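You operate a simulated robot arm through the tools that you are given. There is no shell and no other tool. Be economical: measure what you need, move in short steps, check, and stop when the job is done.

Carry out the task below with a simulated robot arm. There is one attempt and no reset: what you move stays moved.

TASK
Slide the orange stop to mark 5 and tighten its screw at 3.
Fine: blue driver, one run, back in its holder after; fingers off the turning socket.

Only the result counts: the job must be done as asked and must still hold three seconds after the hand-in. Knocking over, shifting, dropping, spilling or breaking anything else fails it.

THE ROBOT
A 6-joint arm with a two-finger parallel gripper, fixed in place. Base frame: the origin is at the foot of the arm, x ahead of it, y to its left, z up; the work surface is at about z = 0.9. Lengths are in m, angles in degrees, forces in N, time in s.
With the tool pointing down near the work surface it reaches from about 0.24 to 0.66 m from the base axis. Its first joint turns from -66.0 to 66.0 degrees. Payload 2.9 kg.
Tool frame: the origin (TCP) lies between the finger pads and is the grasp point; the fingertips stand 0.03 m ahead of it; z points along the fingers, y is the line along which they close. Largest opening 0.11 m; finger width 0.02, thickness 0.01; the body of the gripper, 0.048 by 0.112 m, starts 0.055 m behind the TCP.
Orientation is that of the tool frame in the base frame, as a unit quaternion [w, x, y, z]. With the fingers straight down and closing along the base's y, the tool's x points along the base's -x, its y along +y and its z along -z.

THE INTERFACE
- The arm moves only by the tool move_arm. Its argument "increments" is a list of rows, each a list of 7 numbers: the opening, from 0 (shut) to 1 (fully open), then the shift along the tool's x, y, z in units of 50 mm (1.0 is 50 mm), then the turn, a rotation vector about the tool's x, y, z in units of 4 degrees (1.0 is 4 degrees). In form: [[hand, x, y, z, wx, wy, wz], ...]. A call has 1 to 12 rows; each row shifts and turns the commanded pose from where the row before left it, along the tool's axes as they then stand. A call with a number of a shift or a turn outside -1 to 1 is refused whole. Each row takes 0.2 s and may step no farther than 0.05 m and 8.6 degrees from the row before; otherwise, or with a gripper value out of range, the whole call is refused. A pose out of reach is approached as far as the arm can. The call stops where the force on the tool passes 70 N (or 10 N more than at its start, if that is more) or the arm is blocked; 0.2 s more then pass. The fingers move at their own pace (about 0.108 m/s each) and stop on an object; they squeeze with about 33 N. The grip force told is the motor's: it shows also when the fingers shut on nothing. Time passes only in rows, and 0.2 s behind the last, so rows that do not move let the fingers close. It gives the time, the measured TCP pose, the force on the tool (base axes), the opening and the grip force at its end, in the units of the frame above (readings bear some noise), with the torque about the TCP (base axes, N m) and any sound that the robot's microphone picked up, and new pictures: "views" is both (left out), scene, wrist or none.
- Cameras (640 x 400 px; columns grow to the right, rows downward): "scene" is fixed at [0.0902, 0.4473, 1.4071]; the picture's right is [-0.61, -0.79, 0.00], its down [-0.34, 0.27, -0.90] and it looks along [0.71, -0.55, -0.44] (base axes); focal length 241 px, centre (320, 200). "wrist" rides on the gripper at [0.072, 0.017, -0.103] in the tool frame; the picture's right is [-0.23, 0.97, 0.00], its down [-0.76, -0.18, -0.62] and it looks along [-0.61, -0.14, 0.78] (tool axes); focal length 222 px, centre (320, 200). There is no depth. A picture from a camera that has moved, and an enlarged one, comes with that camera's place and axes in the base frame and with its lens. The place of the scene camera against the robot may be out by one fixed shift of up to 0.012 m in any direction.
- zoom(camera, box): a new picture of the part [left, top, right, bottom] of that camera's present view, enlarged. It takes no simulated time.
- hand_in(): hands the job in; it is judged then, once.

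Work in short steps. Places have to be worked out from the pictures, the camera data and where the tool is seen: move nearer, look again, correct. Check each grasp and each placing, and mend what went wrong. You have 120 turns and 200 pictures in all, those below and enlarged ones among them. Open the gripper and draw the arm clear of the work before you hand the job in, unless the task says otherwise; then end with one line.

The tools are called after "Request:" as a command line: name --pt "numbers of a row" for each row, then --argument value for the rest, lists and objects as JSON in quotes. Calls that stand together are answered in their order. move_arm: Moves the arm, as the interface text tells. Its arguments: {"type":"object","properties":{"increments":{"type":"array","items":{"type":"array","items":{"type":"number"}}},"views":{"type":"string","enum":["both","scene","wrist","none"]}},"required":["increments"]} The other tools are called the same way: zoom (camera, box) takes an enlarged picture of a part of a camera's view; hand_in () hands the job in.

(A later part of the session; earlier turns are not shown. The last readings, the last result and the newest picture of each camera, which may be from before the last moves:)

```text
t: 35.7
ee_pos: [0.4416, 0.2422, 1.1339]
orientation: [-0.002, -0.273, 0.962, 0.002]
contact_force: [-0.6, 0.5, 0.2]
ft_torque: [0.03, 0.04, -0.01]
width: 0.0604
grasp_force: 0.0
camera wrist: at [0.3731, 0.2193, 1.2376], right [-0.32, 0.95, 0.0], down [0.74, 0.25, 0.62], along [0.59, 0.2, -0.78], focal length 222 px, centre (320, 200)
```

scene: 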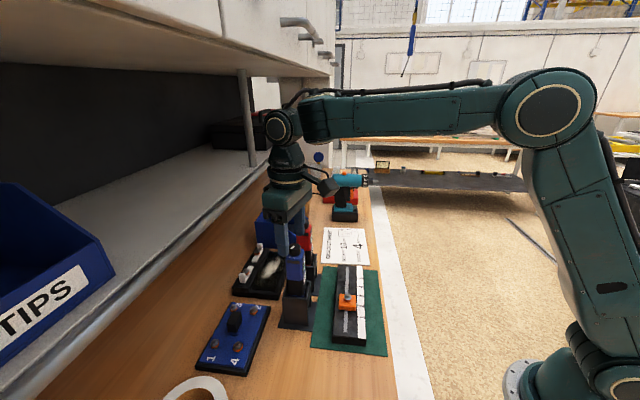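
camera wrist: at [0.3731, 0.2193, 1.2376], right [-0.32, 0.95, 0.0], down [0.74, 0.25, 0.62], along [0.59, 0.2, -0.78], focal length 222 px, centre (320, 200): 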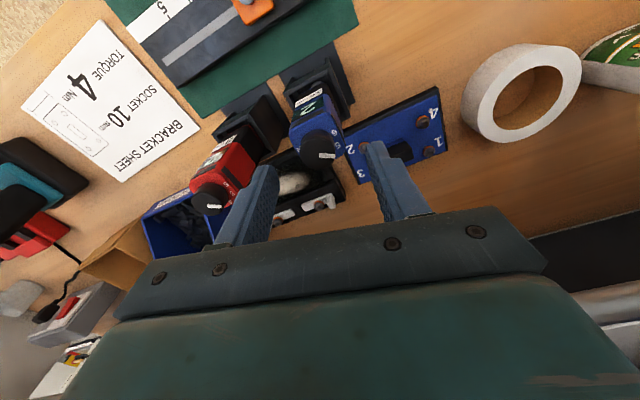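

Request:
zoom --camera "wrist" --box '[270, 90, 370, 180]'

```text
4.44 times, centred on (320, 135) of wrist
camera zoom: at [0.3731, 0.2193, 1.2376], right [-0.32, 0.95, 0.0], down [0.74, 0.25, 0.62], along [0.59, 0.2, -0.78], focal length 987 px, centre (320, 489)
```

zoom: 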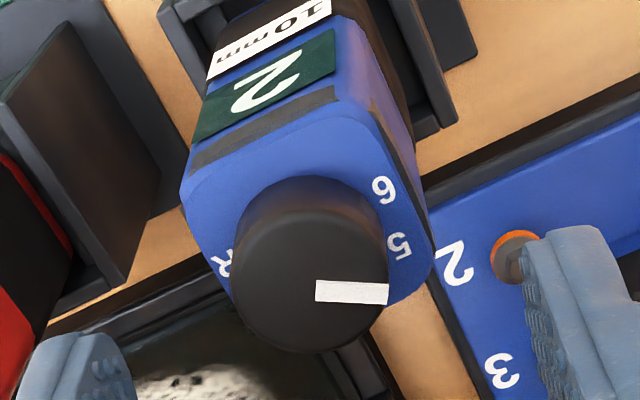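

Centre confirmed (0.442, 0.241); pointer at 106° = the "5" mark, with 39–40° spacing, so "3" is ~80° clockwise. I lower 20 mm and close on the knob.

Request:
move_arm --pt "0.55 0 0 0.2 0 0 0" --pt "0.55 0 0 0.2 0 0 0" --pt "0.1 0 0 0 0 0 0" --pt "0.1 0 0 0 0 0 0" --pt "0.1 0 0 0 0 0 0" --views "wrist"

Request:
zoom --camera "wrist" --box '[260, 90, 400, 220]'

```text
t: 36.9
ee_pos: [0.4426, 0.2429, 1.115]
orientation: [-0.001, -0.272, 0.962, 0.0]
contact_force: [-0.2, -0.3, 1.2]
ft_torque: [-0.04, -0.01, 0.01]
width: 0.0238
grasp_force: 33.2
camera wrist: at [0.3736, 0.219, 1.2179], right [-0.32, 0.95, 0.0], down [0.74, 0.25, 0.62], along [0.59, 0.2, -0.78], focal length 222 px, centre (320, 200)
```

wrist: 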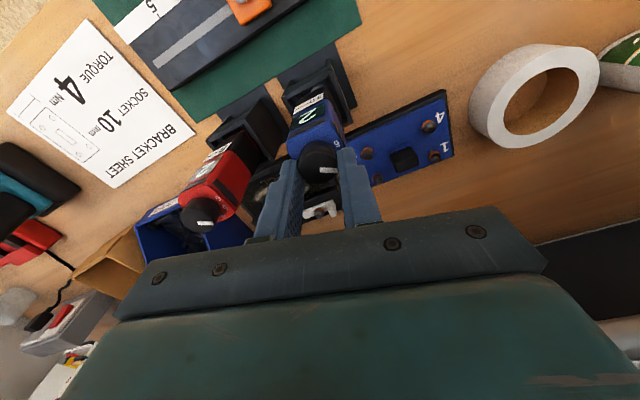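

```text
3.08 times, centred on (330, 155) of wrist
camera zoom: at [0.3736, 0.219, 1.2179], right [-0.32, 0.95, 0.0], down [0.74, 0.25, 0.62], along [0.59, 0.2, -0.78], focal length 684 px, centre (289, 338)
```

zoom: 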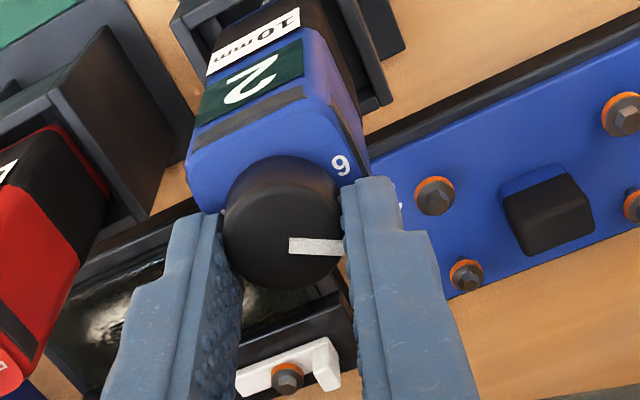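

Knob gripped (24 mm, 33 N). I turn 40° clockwise and look at the window and pointer.

Request:
move_arm --pt "0.1 0 0 0 0 0 1" --pt "0.1 0 0 0 0 0 1" --pt "0.1 0 0 0 0 0 1" --pt "0.1 0 0 0 0 0 1" --pt "0.1 0 0 0 0 0 1" --pt "0.1 0 0 0 0 0 1" --pt "0.1 0 0 0 0 0 1" --pt "0.1 0 0 0 0 0 1" --pt "0.1 0 0 0 0 0 1" --pt "0.1 0 0 0 0 0 1" --pt "0.1 0 0 0 0 0 0" --views "wrist"

Request:
zoom --camera "wrist" --box '[260, 70, 400, 200]'

```text
t: 39.3
ee_pos: [0.4429, 0.2425, 1.1156]
orientation: [-0.002, 0.075, 0.997, 0.001]
contact_force: [-0.3, -5.2, 8.9]
ft_torque: [-0.33, 0.12, 0.02]
width: 0.0239
grasp_force: 33.4
camera wrist: at [0.3749, 0.27, 1.2184], right [0.37, 0.93, 0.0], down [0.73, -0.29, 0.62], along [0.58, -0.23, -0.78], focal length 222 px, centre (320, 200)
```

wrist: 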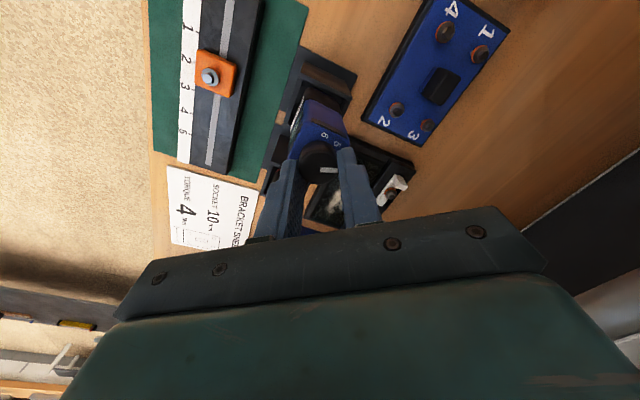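

```text
3.08 times, centred on (330, 135) of wrist
camera zoom: at [0.3749, 0.27, 1.2184], right [0.37, 0.93, 0.0], down [0.73, -0.29, 0.62], along [0.58, -0.23, -0.78], focal length 684 px, centre (289, 400)
```

zoom: 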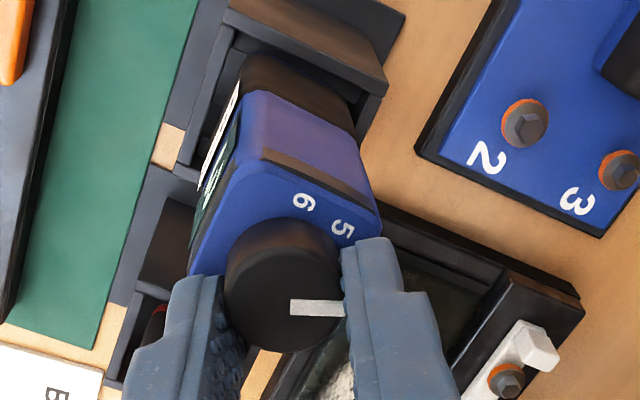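

The knob turned with the fingers by ~40°. I release, rise, and turn back to see the window at this position.

Request:
move_arm --pt "0.55 0 0 0 0 0 0" --pt "0.55 0 0 0 0 0 0" --pt "0.55 0 0 -0.4 0 0 0" --pt "0.55 0 0 0 0 0 -1" --pt "0.55 0 0 0 0 0 -1" --pt "0.55 0 0 0 0 0 -1" --pt "0.55 0 0 0 0 0 -1" --pt "0.55 0 0 0 0 0 -1" --pt "0.55 0 0 0 0 0 -1" --pt "0.55 0 0 0 0 0 -1" --pt "0.55 0 0 0 0 0 -1" --pt "0.55 0 0 0 0 0 -1" --views "wrist"

Request:
zoom --camera "wrist" --box '[260, 80, 380, 180]'

```text
t: 41.9
ee_pos: [0.4423, 0.243, 1.1347]
orientation: [-0.001, -0.239, 0.971, 0.002]
contact_force: [-0.2, -0.4, -0.2]
ft_torque: [-0.03, 0.05, 0.0]
width: 0.0605
grasp_force: 0.0
camera wrist: at [0.3723, 0.2243, 1.2377], right [-0.25, 0.97, 0.0], down [0.76, 0.19, 0.62], along [0.6, 0.16, -0.78], focal length 222 px, centre (320, 200)
```

wrist: 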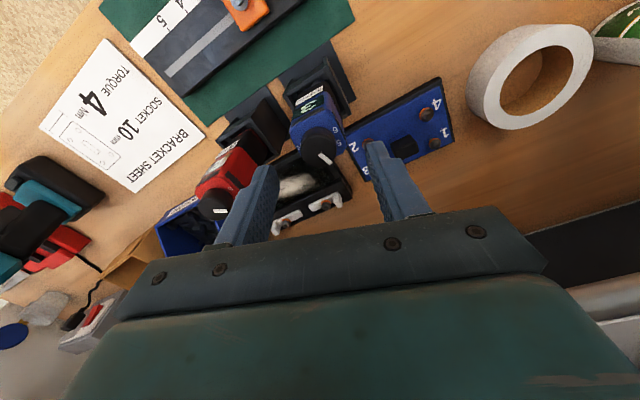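

```text
4.00 times, centred on (320, 130) of wrist
camera zoom: at [0.3723, 0.2243, 1.2377], right [-0.25, 0.97, 0.0], down [0.76, 0.19, 0.62], along [0.6, 0.16, -0.78], focal length 888 px, centre (320, 480)
```

zoom: 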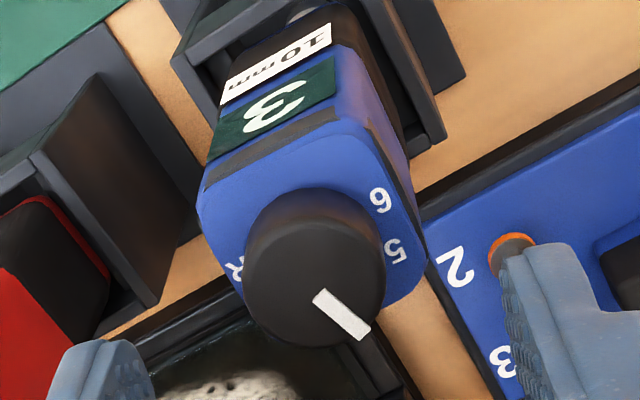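

The window now reads 3 — the live display of the setting. Next I go to the stop: screw at about (0.372, 0.145), rail along (0.70, −0.71), stop currently at mark 2. I move over it with fingers aligned along the rail.

Request:
move_arm --pt "0.73 0.717 -0.36 0 0 0 0" --pt "0.73 0.717 -0.36 0 0 0 0" --pt "0.73 0.717 -0.36 0 0 0 0" --pt "0.73 0 0 0 0 0 -0.85" --pt "0.73 0 0 0 0 0 -0.85" --pt "0.73 0 0 0 0 0 -0.85" --pt "0.73 0 0 0 0 0 -0.85" --pt "0.73 0 0 0 0 0 -0.85" --pt "0.73 0 0 0.75 0 0 0" --pt "0.73 0 0 0.75 0 0 0" --pt "0.73 0 0 0 0 0 0" --views "both"

```text
t: 44.3
ee_pos: [0.3709, 0.1448, 1.0613]
orientation: [-0.001, -0.38, 0.925, 0.002]
contact_force: [-1.0, 0.8, 0.3]
ft_torque: [-0.02, -0.04, -0.03]
width: 0.0802
grasp_force: 0.1
camera wrist: at [0.3098, 0.1055, 1.1641], right [-0.52, 0.85, 0.0], down [0.67, 0.41, 0.62], along [0.53, 0.33, -0.78], focal length 222 px, centre (320, 200)
```

scene: 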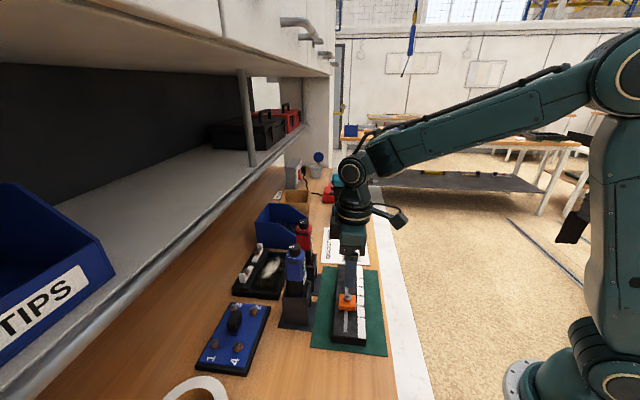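
wrist: 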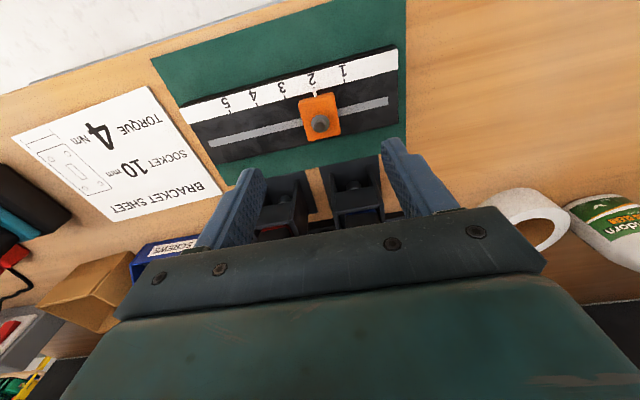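

I zoom on the stop and scale, and on the blue knob from the scene camera.

Request:
zoom --camera "wrist" --box '[170, 40, 410, 190]'

Request:
zoom --camera "scene" --box '[270, 230, 330, 275]'

```text
2.67 times, centred on (290, 115) of wrist
camera zoom: at [0.3098, 0.1055, 1.1641], right [-0.52, 0.85, 0.0], down [0.67, 0.41, 0.62], along [0.53, 0.33, -0.78], focal length 592 px, centre (400, 427)
```

zoom: 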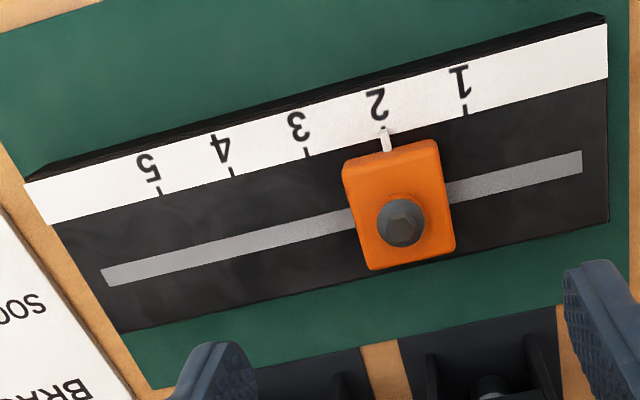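

```text
8.89 times, centred on (300, 252) of scene
camera zoom: at [0.0902, 0.4473, 1.4071], right [-0.61, -0.79, 0.0], down [-0.34, 0.27, -0.9], along [0.71, -0.55, -0.44], focal length 2139 px, centre (498, -267)
```

zoom: 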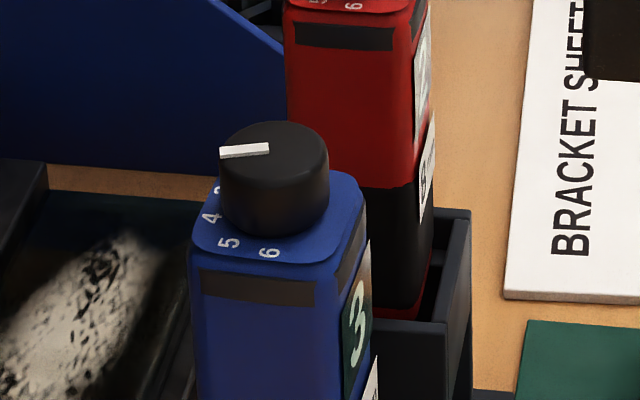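

Consistent triangulation: rail top z≈0.930, marks 30 mm apart, screw top z≈0.947, stop exactly at mark 2. I lower until the tips are just above the rail (TCP 0.966).

Request:
move_arm --pt "0.73 0 0 0.8 0 0 0" --pt "0.73 0 0 0.7 0 0 0" --pt "0.73 0 0 0.4 0 0 0" --pt "0.73 0 0 0 0 0 0" --views "both"

Request:
zoom --camera "wrist" --box '[220, 110, 420, 235]'

Request:
zoom --camera "scene" --box '[310, 230, 400, 360]'

```text
t: 45.3
ee_pos: [0.3711, 0.1454, 0.9654]
orientation: [-0.002, -0.379, 0.925, 0.001]
contact_force: [0.4, 0.0, 0.4]
ft_torque: [-0.01, 0.01, 0.0]
width: 0.0804
grasp_force: 0.2
camera wrist: at [0.3091, 0.106, 1.0684], right [-0.52, 0.85, 0.0], down [0.67, 0.41, 0.62], along [0.53, 0.33, -0.78], focal length 222 px, centre (320, 200)
```

scene: 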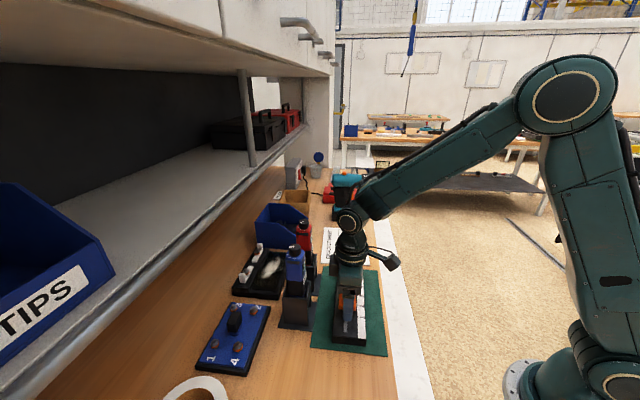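
wrist: 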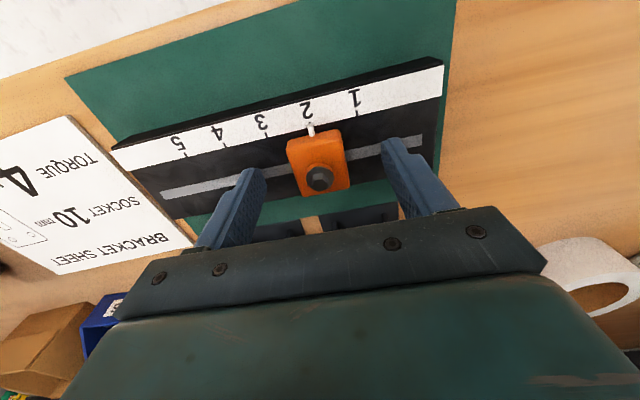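

```text
3.20 times, centred on (320, 172) of wrist
camera zoom: at [0.3091, 0.106, 1.0684], right [-0.52, 0.85, 0.0], down [0.67, 0.41, 0.62], along [0.53, 0.33, -0.78], focal length 711 px, centre (320, 288)
```

zoom: 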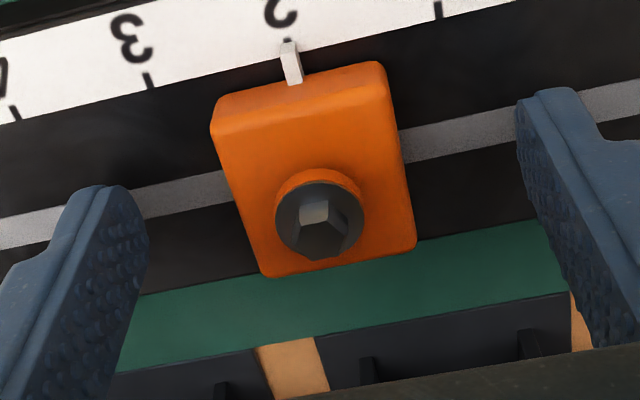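

```text
3.08 times, centred on (355, 295) of scene
camera zoom: at [0.0902, 0.4473, 1.4071], right [-0.61, -0.79, 0.0], down [-0.34, 0.27, -0.9], along [0.71, -0.55, -0.44], focal length 740 px, centre (212, -92)
```

zoom: 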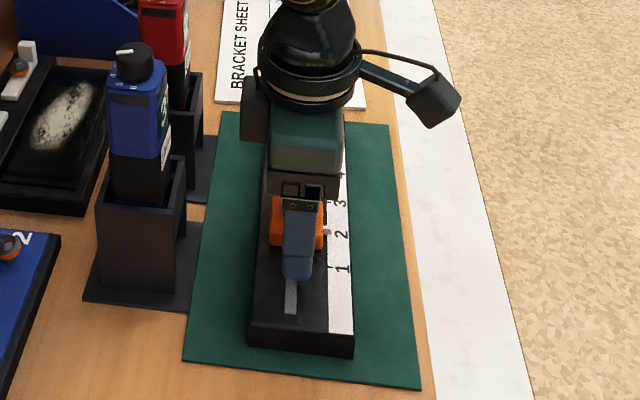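

The fingers straddle the block cleanly. I close on it.

Request:
move_arm --pt "0.2 0 0 0 0 0 0" --pt "0.2 0 0 0 0 0 0" --pt "0.2 0 0 0 0 0 0" --views "wrist"

```text
t: 46.1
ee_pos: [0.3702, 0.1452, 0.9654]
orientation: [-0.002, -0.38, 0.925, 0.003]
contact_force: [-0.3, -1.3, 0.1]
ft_torque: [-0.02, -0.25, 0.47]
width: 0.0354
grasp_force: 33.2
camera wrist: at [0.3091, 0.1059, 1.0686], right [-0.52, 0.85, 0.0], down [0.67, 0.41, 0.62], along [0.53, 0.33, -0.78], focal length 222 px, centre (320, 200)
```

wrist: 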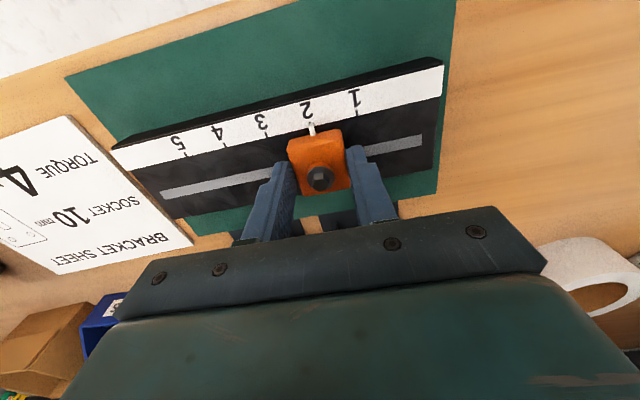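

Gripped (35 mm). I slide it 60 mm along the rail in small steps and check.

Request:
move_arm --pt "0.2 0 -0.3 0 0 0 0" --pt "0.2 0 -0.3 0 0 0 0" --pt "0.2 0 -0.3 0 0 0 0" --pt "0.2 0 -0.3 0 0 0 0" --pt "0.2 0 0 0 0 0 0" --views "wrist"

Request:
zoom --camera "wrist" --box '[220, 90, 420, 215]'

```text
t: 47.3
ee_pos: [0.4138, 0.1037, 0.9657]
orientation: [-0.001, -0.379, 0.926, 0.002]
contact_force: [-7.7, -7.8, 16.3]
ft_torque: [-0.48, 0.23, 0.49]
width: 0.0356
grasp_force: 32.7
camera wrist: at [0.3511, 0.0641, 1.0685], right [-0.52, 0.85, 0.0], down [0.67, 0.41, 0.62], along [0.53, 0.33, -0.78], focal length 222 px, centre (320, 200)
```

wrist: 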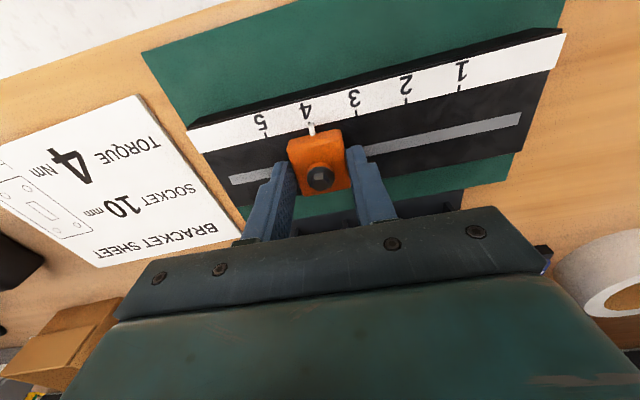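

```text
3.20 times, centred on (320, 152) of wrist
camera zoom: at [0.3511, 0.0641, 1.0685], right [-0.52, 0.85, 0.0], down [0.67, 0.41, 0.62], along [0.53, 0.33, -0.78], focal length 711 px, centre (320, 352)
```

zoom: 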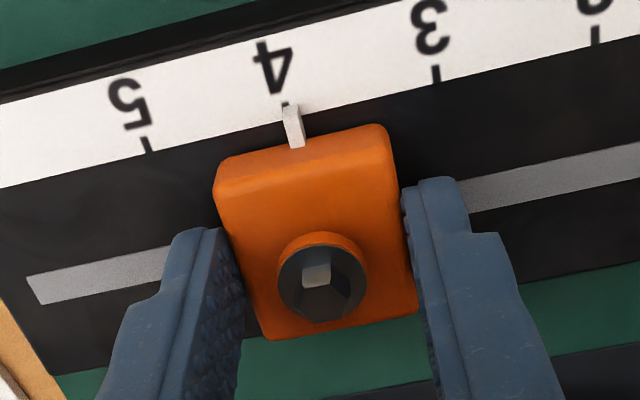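

Now at mark 4, as expected. Another 30 mm with a small lateral correction.

Request:
move_arm --pt "0.2 0.01 -0.3 0 0 0 0" --pt "0.2 0.01 -0.3 0 0 0 0" --pt "0.2 0 0 0 0 0 0" --pt "0.2 0 0 0 0 0 0" --views "wrist"

Request:
zoom --camera "wrist" --box '[270, 100, 350, 150]'

```text
t: 48.3
ee_pos: [0.4341, 0.0814, 0.9651]
orientation: [-0.001, -0.378, 0.926, 0.002]
contact_force: [-8.2, -9.8, 24.4]
ft_torque: [-0.28, 0.02, 0.47]
width: 0.0356
grasp_force: 32.9
camera wrist: at [0.3726, 0.0426, 1.0682], right [-0.52, 0.85, 0.0], down [0.67, 0.41, 0.62], along [0.53, 0.33, -0.78], focal length 222 px, centre (320, 200)
```

wrist: 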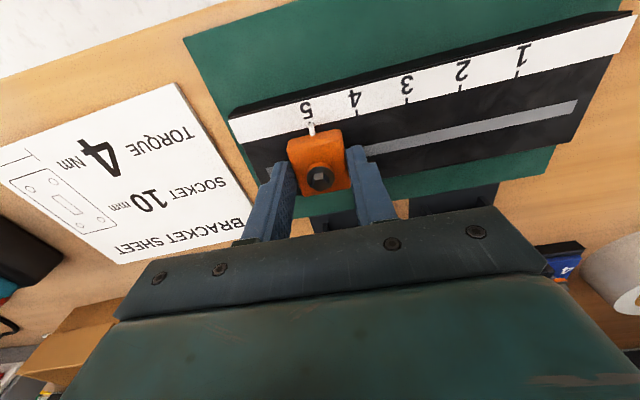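

```text
8.00 times, centred on (310, 125) of wrist
camera zoom: at [0.3726, 0.0426, 1.0682], right [-0.52, 0.85, 0.0], down [0.67, 0.41, 0.62], along [0.53, 0.33, -0.78], focal length 1777 px, centre (400, 800)
```

zoom: 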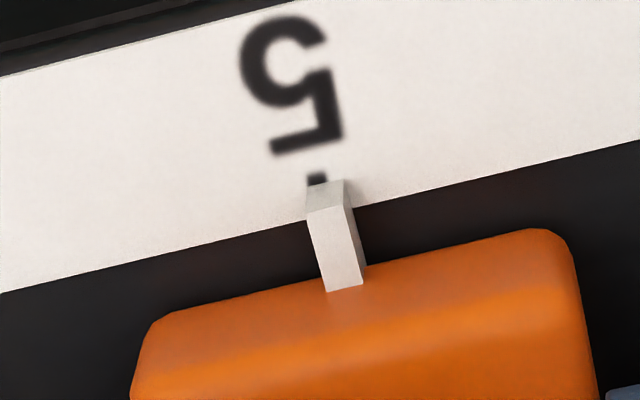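

About at mark 5; I zoom tighter to judge pointer against tick.

Request:
zoom --camera "wrist" --box '[300, 115, 324, 139]'

Request:
zoom --camera "scene" --box '[340, 265, 375, 300]'

```text
16.00 times, centred on (312, 127) of wrist
camera zoom: at [0.3726, 0.0426, 1.0682], right [-0.52, 0.85, 0.0], down [0.67, 0.41, 0.62], along [0.53, 0.33, -0.78], focal length 3554 px, centre (448, 1368)
```

zoom: 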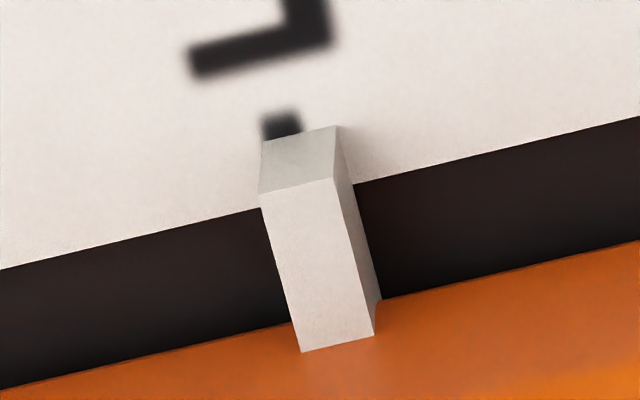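

```text
11.43 times, centred on (358, 282) of scene
camera zoom: at [0.0896, 0.4469, 1.4072], right [-0.61, -0.79, 0.0], down [-0.34, 0.27, -0.9], along [0.71, -0.55, -0.44], focal length 2750 px, centre (-109, -743)
```

zoom: 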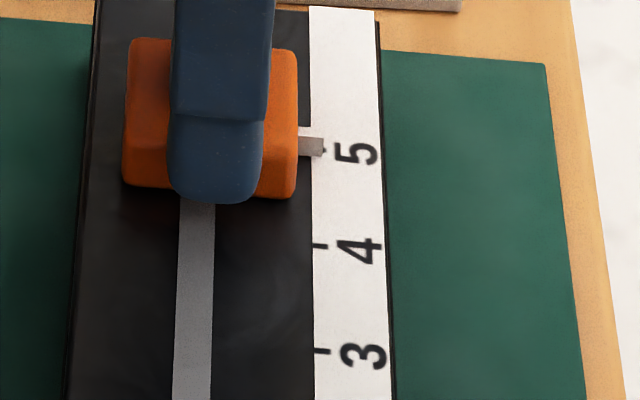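

The pointer sits about 0.9 mm short of the tick (toward 4). I nudge 1 mm further and relieve the lateral/vertical load slightly.

Request:
move_arm --pt "0.2 0.01 -0.02 -0.01 0 0 0" --pt "0.2 0 0 0 0 0 0" --pt "0.2 0 0 0 0 0 0" --views "none"

Request:
zoom --camera "wrist" --box '[300, 115, 324, 139]'

```text
t: 49.1
ee_pos: [0.4348, 0.0813, 0.9656]
orientation: [0.0, -0.38, 0.925, 0.003]
contact_force: [-0.7, -0.1, 12.6]
ft_torque: [-0.17, -0.18, 0.43]
width: 0.0355
grasp_force: 33.1
```

```text
16.00 times, centred on (312, 127) of wrist
camera zoom: at [0.3728, 0.0422, 1.068], right [-0.52, 0.85, 0.0], down [0.67, 0.41, 0.62], along [0.53, 0.33, -0.78], focal length 3554 px, centre (448, 1368)
```

zoom: 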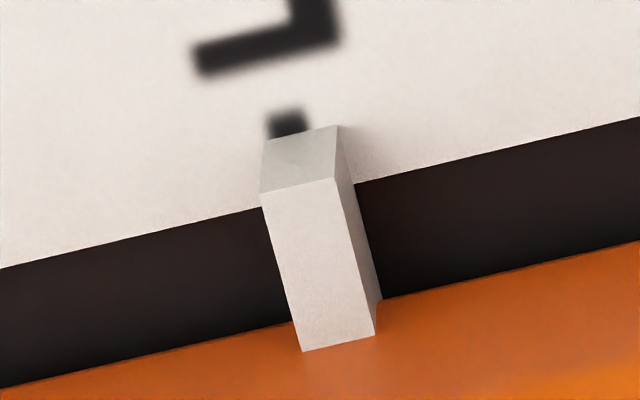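

Request:
move_arm --pt "0.2 0 -0.018 -0.01 0 0 0" --pt "0.2 0 0 0 0 0 0" --pt "0.2 0 0 0 0 0 0" --views "none"

Request:
zoom --camera "wrist" --box '[300, 115, 324, 139]'

```text
t: 49.9
ee_pos: [0.4358, 0.0807, 0.9657]
orientation: [-0.001, -0.38, 0.925, 0.003]
contact_force: [2.1, 7.4, 2.1]
ft_torque: [0.57, -0.63, 0.52]
width: 0.0357
grasp_force: 32.9
```

```text
16.00 times, centred on (312, 127) of wrist
camera zoom: at [0.3734, 0.0418, 1.0681], right [-0.52, 0.85, 0.0], down [0.67, 0.41, 0.62], along [0.53, 0.33, -0.78], focal length 3554 px, centre (448, 1368)
```

zoom: 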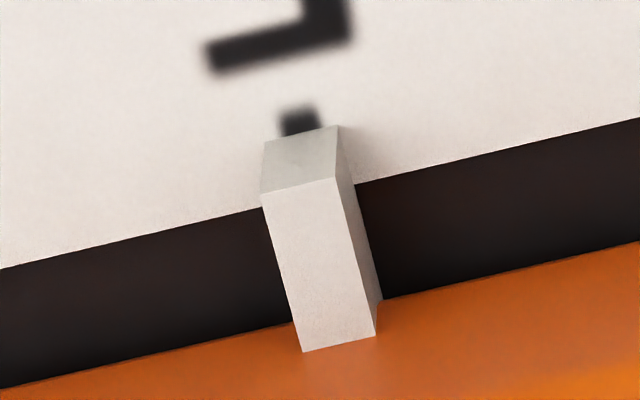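

Pointer and tick are now aligned. I open and rise, then verify.

Request:
move_arm --pt "0.5 0 0 0 0 0 0" --pt "0.73 0 0 0 0 0 0" --pt "0.73 0 0 -0.5 0 0 0" --pt "0.73 0 0 -0.7 0 0 0" --pt "0.73 0 0 0 0 0 0" --views "wrist"

Request:
zoom --camera "wrist" --box '[290, 70, 350, 130]'

```text
t: 51.1
ee_pos: [0.4351, 0.0795, 1.0268]
orientation: [-0.002, -0.38, 0.925, 0.002]
contact_force: [-0.2, 0.5, 0.1]
ft_torque: [0.04, 0.01, -0.02]
width: 0.0803
grasp_force: 0.0
camera wrist: at [0.3727, 0.0402, 1.1303], right [-0.52, 0.85, 0.0], down [0.67, 0.41, 0.62], along [0.53, 0.33, -0.78], focal length 222 px, centre (320, 200)
```

wrist: 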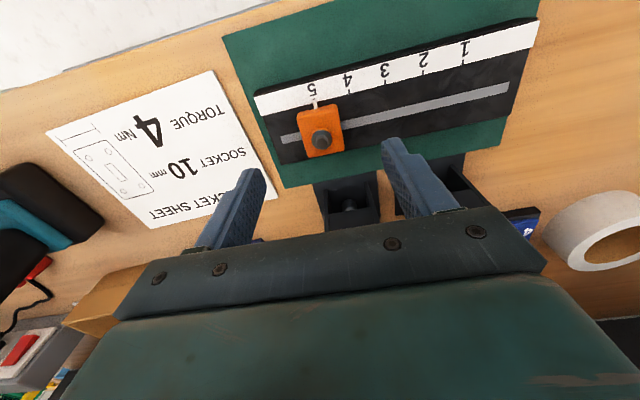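

```text
6.67 times, centred on (320, 100) of wrist
camera zoom: at [0.3727, 0.0402, 1.1303], right [-0.52, 0.85, 0.0], down [0.67, 0.41, 0.62], along [0.53, 0.33, -0.78], focal length 1481 px, centre (320, 867)
```

zoom: 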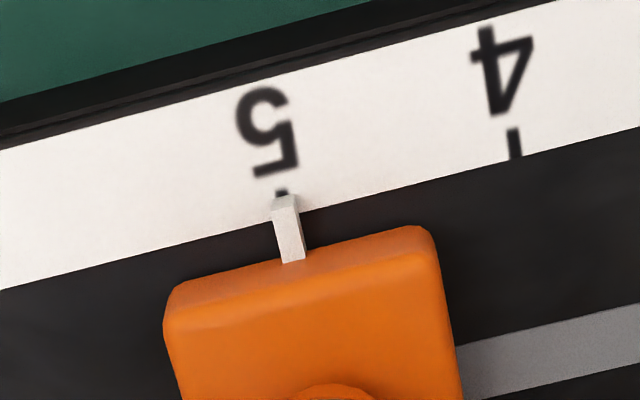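

Stop is at mark 5 and released. Now the blue driver: I rise to z≈1.135 and move over its axis (0.442, 0.242), keeping the same yaw (fingers on the two faces without the window).

Request:
move_arm --pt "0.73 0 0 -0.9 0 0 0" --pt "0.73 0 0 -0.9 0 0 0" --pt "0.73 0 0 -0.4 0 0 0" --pt "0.73 -0.595 0.553 0 0 0 0" --pt "0.73 -0.595 0.553 0 0 0 0" --pt "0.73 -0.595 0.553 0 0 0 0" --pt "0.73 -0.595 0.553 0 0 0 0" --pt "0.73 0 0 0 0 0 0" --views "wrist"

Request:
zoom --camera "wrist" --box '[260, 80, 380, 180]'

Request:
zoom --camera "scene" --box '[260, 230, 340, 340]'

```text
t: 52.9
ee_pos: [0.4426, 0.2432, 1.1373]
orientation: [-0.001, -0.379, 0.925, 0.001]
contact_force: [0.5, -0.7, 0.6]
ft_torque: [-0.01, 0.01, -0.03]
width: 0.0804
grasp_force: 0.1
camera wrist: at [0.3807, 0.2037, 1.2397], right [-0.52, 0.85, 0.0], down [0.67, 0.41, 0.62], along [0.53, 0.33, -0.78], focal length 222 px, centre (320, 200)
```

wrist: 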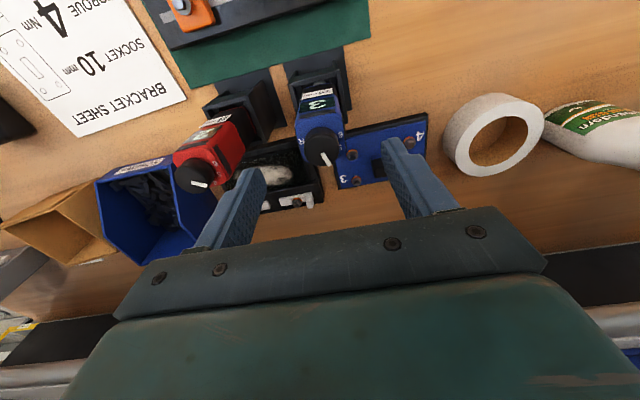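

```text
4.00 times, centred on (320, 130) of wrist
camera zoom: at [0.3807, 0.2037, 1.2397], right [-0.52, 0.85, 0.0], down [0.67, 0.41, 0.62], along [0.53, 0.33, -0.78], focal length 888 px, centre (320, 480)
```

zoom: 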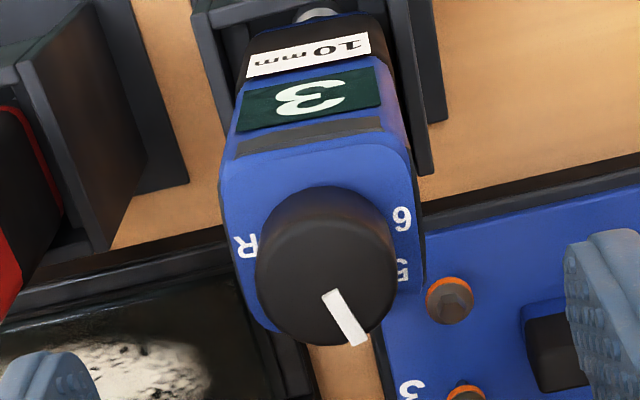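

```text
3.64 times, centred on (300, 285) of scene
camera zoom: at [0.0902, 0.4473, 1.4071], right [-0.61, -0.79, 0.0], down [-0.34, 0.27, -0.9], along [0.71, -0.55, -0.44], focal length 875 px, centre (393, -109)
```

zoom: 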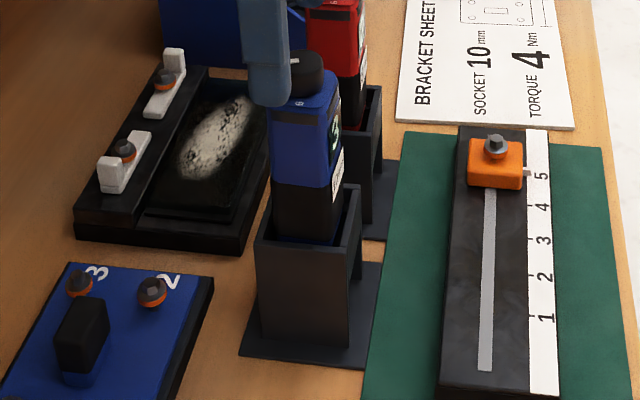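

Setting still shows 3. I descend to TCP z≈1.052 (palm clear of the knob, tips on the blue body) and close.

Request:
move_arm --pt "0.73 0 -0.02 0.6 0 0 -0.4" --pt "0.73 0 0 0.6 0 0 0" --pt "0.73 0 0 0.5 0 0 0" --pt "0.2 0 0 0 0 0 0" --pt "0.2 0 0 0 0 0 0" --pt "0.2 0 0 0 0 0 0" --views "both"

Request:
zoom --camera "scene" --box '[250, 210, 350, 340]'

```text
t: 54.3
ee_pos: [0.442, 0.2403, 1.0504]
orientation: [-0.002, -0.392, 0.92, 0.002]
contact_force: [-0.8, 2.6, 0.2]
ft_torque: [0.08, 0.06, -0.02]
width: 0.0359
grasp_force: 32.6
camera wrist: at [0.3819, 0.2007, 1.1531], right [-0.55, 0.84, 0.0], down [0.66, 0.43, 0.62], along [0.52, 0.34, -0.78], focal length 222 px, centre (320, 200)
```

scene: 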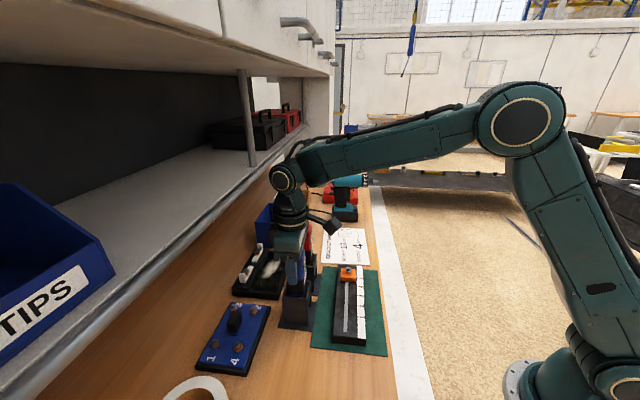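
wrist: 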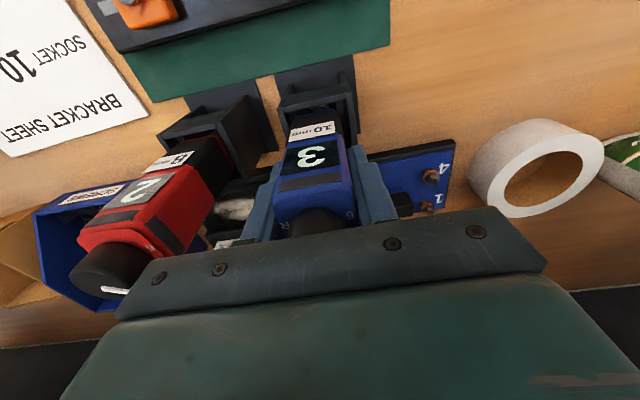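

```text
3.08 times, centred on (300, 275) of scene
camera zoom: at [0.0901, 0.4473, 1.4071], right [-0.61, -0.79, 0.0], down [-0.34, 0.27, -0.9], along [0.71, -0.55, -0.44], focal length 740 px, centre (382, -31)
```

zoom: 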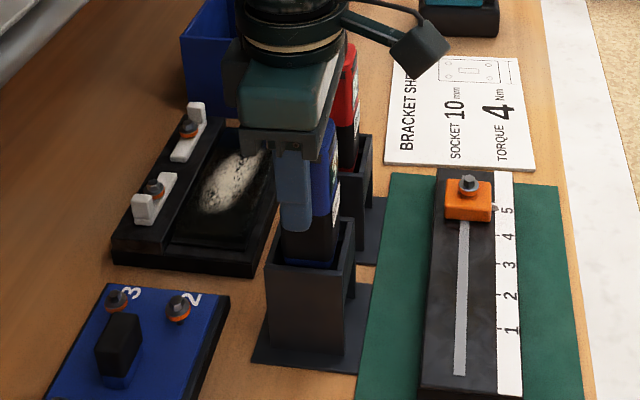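

Driver gripped (36 mm). I record the return pose (0.442, 0.240, 1.050) and lift 60 mm slowly.

Request:
move_arm --pt "0.2 0 0 -0.3 0 0 0" --pt "0.2 0 0 -0.3 0 0 0" --pt "0.2 0 0 -0.3 0 0 0" --pt "0.2 0 0 -0.3 0 0 0" --pt "0.2 0 0 0 0 0 0" --views "both"

Request:
zoom --camera "scene" --box '[250, 190, 350, 340]'

```text
t: 55.5
ee_pos: [0.4421, 0.241, 1.1124]
orientation: [-0.001, -0.392, 0.92, 0.001]
contact_force: [0.4, -1.1, -3.8]
ft_torque: [0.0, 0.0, -0.04]
width: 0.0358
grasp_force: 33.1
camera wrist: at [0.3818, 0.2003, 1.2144], right [-0.55, 0.84, 0.0], down [0.66, 0.43, 0.62], along [0.52, 0.34, -0.78], focal length 222 px, centre (320, 200)
```

scene: 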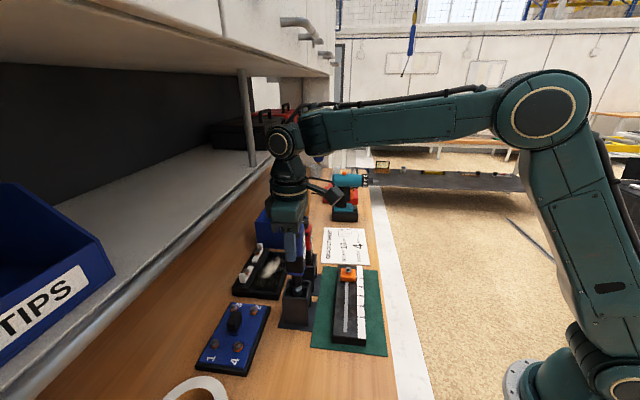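
wrist: 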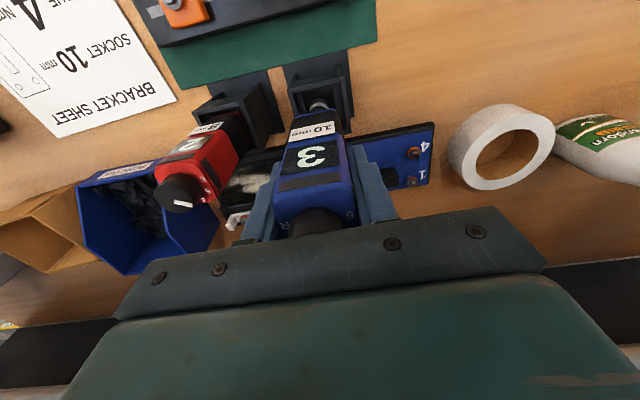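

```text
2.67 times, centred on (300, 265) of scene
camera zoom: at [0.0902, 0.4473, 1.4071], right [-0.61, -0.79, 0.0], down [-0.34, 0.27, -0.9], along [0.71, -0.55, -0.44], focal length 642 px, centre (373, 27)
```

zoom: 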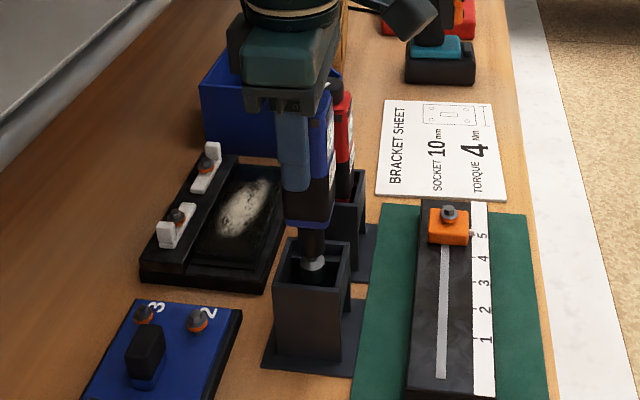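

It comes out smoothly; the silver socket is emerging. I lift another 28 mm.

Request:
move_arm --pt "0.2 0 0 -0.28 0 0 0" --pt "0.2 0 0 -0.28 0 0 0" --pt "0.2 0 0 0 0 0 0" --views "wrist"

Request:
zoom --camera "scene" --box '[260, 210, 340, 330]'

```text
t: 56.3
ee_pos: [0.443, 0.2396, 1.1392]
orientation: [-0.001, -0.393, 0.92, 0.001]
contact_force: [-0.3, -0.5, -4.4]
ft_torque: [0.05, 0.02, 0.03]
width: 0.036
grasp_force: 33.2
camera wrist: at [0.3829, 0.1996, 1.2427], right [-0.55, 0.84, 0.0], down [0.66, 0.43, 0.62], along [0.52, 0.34, -0.78], focal length 222 px, centre (320, 200)
```

wrist: 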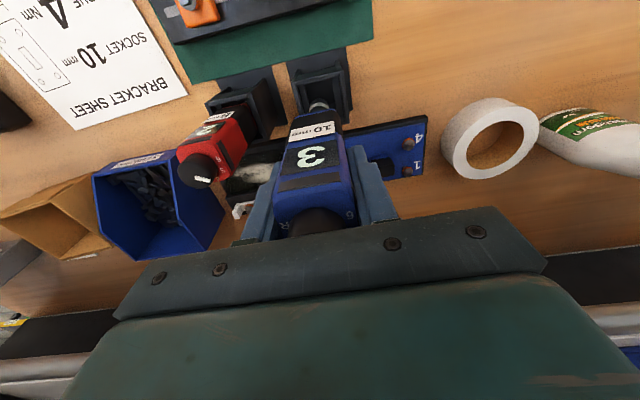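

```text
3.33 times, centred on (300, 270) of scene
camera zoom: at [0.0902, 0.4473, 1.4071], right [-0.61, -0.79, 0.0], down [-0.34, 0.27, -0.9], along [0.71, -0.55, -0.44], focal length 802 px, centre (387, -33)
```

zoom: 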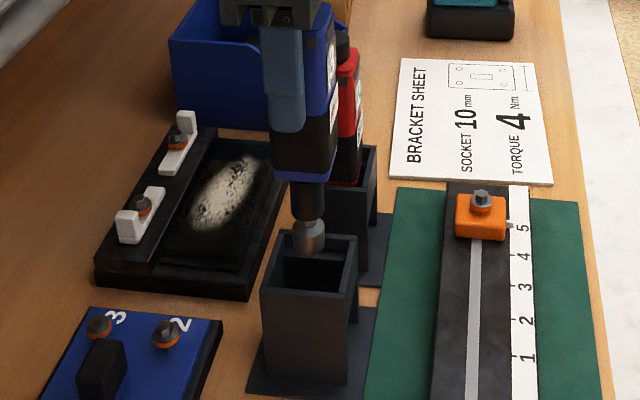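

Socket bottom (~0.149 m below the TCP) is about level with the holder rim. I lift 14 mm more, then move back toward the robot (tool +x) 60 mm, clear of the holder.

Request:
move_arm --pt "0.2 0 0 -0.28 0 0 0" --pt "0.2 0 0 0 0 0 0" --views "none"

Request:
zoom --camera "scene" --box '[270, 240, 330, 310]'

```text
t: 56.9
ee_pos: [0.4434, 0.2405, 1.1534]
orientation: [-0.001, -0.393, 0.92, 0.001]
contact_force: [0.6, 0.0, -4.9]
ft_torque: [0.04, 0.03, 0.02]
width: 0.0359
grasp_force: 32.8
```

```text
5.71 times, centred on (300, 275) of scene
camera zoom: at [0.0902, 0.4473, 1.4071], right [-0.61, -0.79, 0.0], down [-0.34, 0.27, -0.9], along [0.71, -0.55, -0.44], focal length 1375 px, centre (434, -229)
```

zoom: 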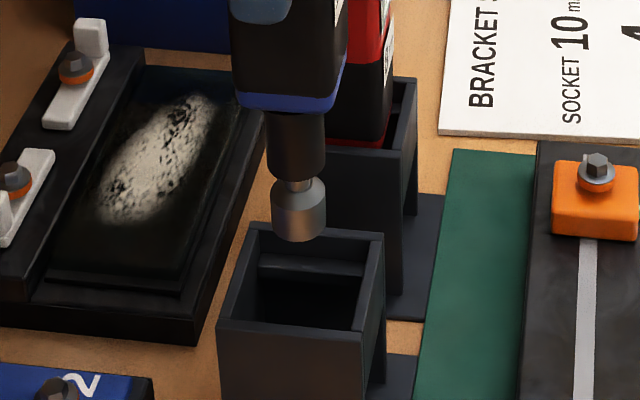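

Socket is clear above the holder. I move back and then across to above the stop's screw.

Request:
move_arm --pt "0.2 0.5 0 0 0 0 0" --pt "0.2 0.5 0 0 0 0 0" --pt "0.2 0.464 -0.7 0 0 0 0" --pt "0.2 0.464 -0.7 0 0 0 0" --pt "0.2 0.464 -0.7 0 0 0 0" --pt "0.2 0 0 0 0 0 0" --pt "0.2 0 0 0 0 0 0" --views "both"

Request:
zoom --camera "wrist" --box '[240, 40, 400, 160]'

Request:
zoom --camera "scene" --box '[310, 210, 390, 310]'

```text
t: 58.5
ee_pos: [0.4362, 0.0817, 1.1519]
orientation: [-0.001, -0.393, 0.92, 0.001]
contact_force: [0.1, -0.4, -5.6]
ft_torque: [0.05, 0.0, -0.02]
width: 0.0358
grasp_force: 33.3
camera wrist: at [0.376, 0.041, 1.2554], right [-0.55, 0.84, 0.0], down [0.66, 0.43, 0.62], along [0.52, 0.34, -0.78], focal length 222 px, centre (320, 200)
```

scene: 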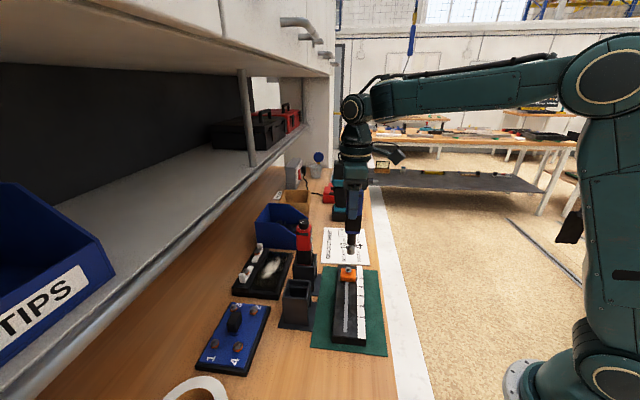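
wrist: 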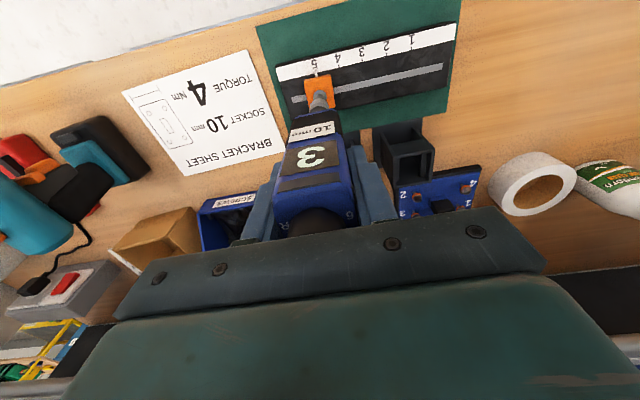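

```text
3.33 times, centred on (320, 100) of wrist
camera zoom: at [0.376, 0.041, 1.2554], right [-0.55, 0.84, 0.0], down [0.66, 0.43, 0.62], along [0.52, 0.34, -0.78], focal length 740 px, centre (320, 533)
```

zoom: 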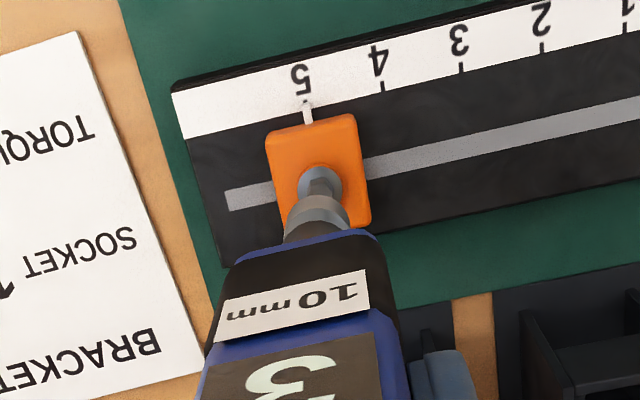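

```text
4.00 times, centred on (350, 260) of scene
camera zoom: at [0.0903, 0.4473, 1.4071], right [-0.61, -0.79, 0.0], down [-0.34, 0.27, -0.9], along [0.71, -0.55, -0.44], focal length 963 px, centre (200, -40)
```

zoom: 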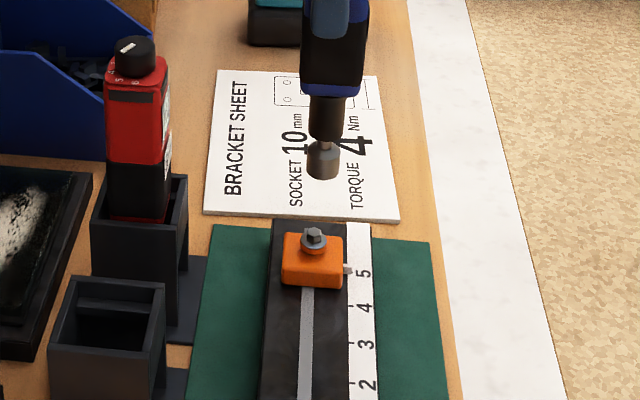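

The socket is near the screw's axis. I zoom in tightly to measure the remaining offset.

Request:
zoom --camera "wrist" --box '[300, 70, 340, 110]'

Request:
zoom --camera "scene" --box '[335, 235, 365, 285]'

```text
10.00 times, centred on (320, 90) of wrist
camera zoom: at [0.376, 0.041, 1.2554], right [-0.55, 0.84, 0.0], down [0.66, 0.43, 0.62], along [0.52, 0.34, -0.78], focal length 2221 px, centre (320, 1300)
```

zoom: 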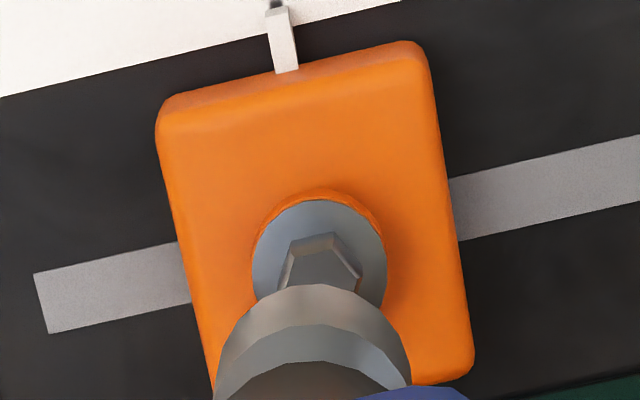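

```text
8.00 times, centred on (350, 260) of scene
camera zoom: at [0.0903, 0.4473, 1.4071], right [-0.61, -0.79, 0.0], down [-0.34, 0.27, -0.9], along [0.71, -0.55, -0.44], focal length 1925 px, centre (80, -280)
```

zoom: 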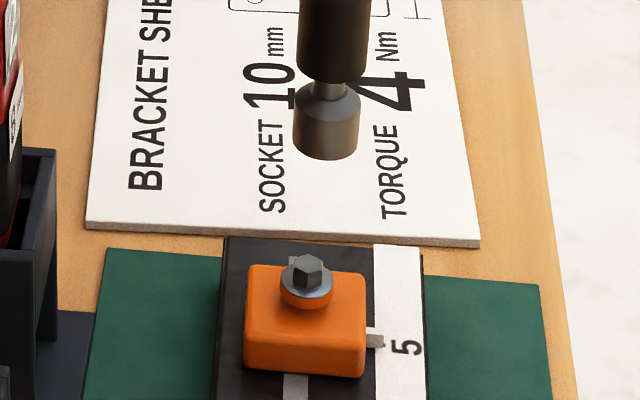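

Combining both views: socket bottom at z≈1.0035, and the screw is ~3.7 mm further along (+0.7, +0.7). I shift by that and lower 40 mm.

Request:
move_arm --pt "0.2 -0.073 0 0 0 0 0" --pt "0.2 0 0 0.4 0 0 0" --pt "0.2 0 0 0.4 0 0 0" --pt "0.2 0 0 0 0 0 0" --views "none"

Request:
zoom --camera "wrist" --box '[295, 75, 345, 125]'

Request:
zoom --camera "scene" --box '[335, 245, 365, 290]'

```text
t: 59.5
ee_pos: [0.4375, 0.0855, 1.1125]
orientation: [-0.002, -0.392, 0.92, 0.0]
contact_force: [-1.0, 0.5, -4.7]
ft_torque: [0.0, 0.0, 0.0]
width: 0.036
grasp_force: 33.1
```

```text
8.00 times, centred on (320, 100) of wrist
camera zoom: at [0.3779, 0.0436, 1.2153], right [-0.55, 0.84, 0.0], down [0.66, 0.43, 0.62], along [0.52, 0.34, -0.78], focal length 1777 px, centre (320, 1000)
```

zoom: 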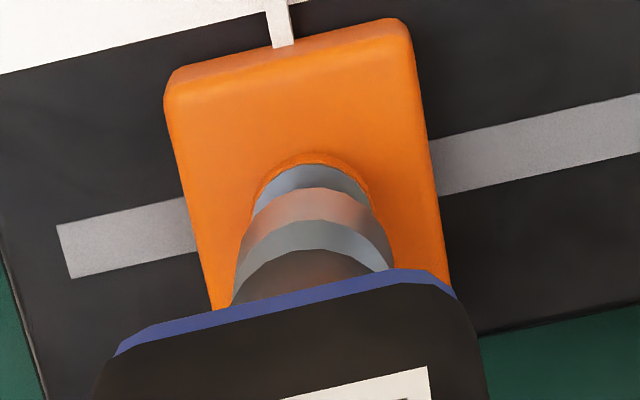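

```text
8.89 times, centred on (350, 268) of scene
camera zoom: at [0.0902, 0.4473, 1.4071], right [-0.61, -0.79, 0.0], down [-0.34, 0.27, -0.9], along [0.71, -0.55, -0.44], focal length 2139 px, centre (53, -400)
```

zoom: 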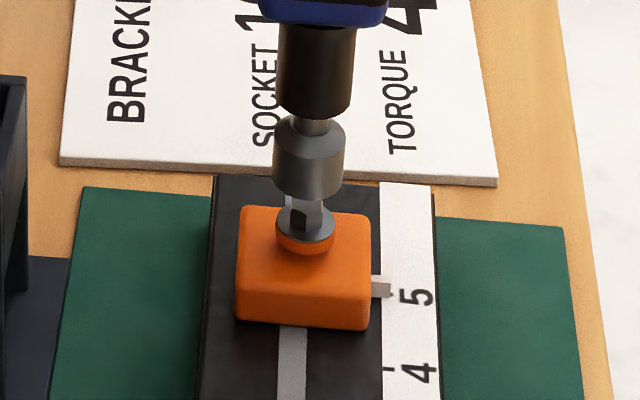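

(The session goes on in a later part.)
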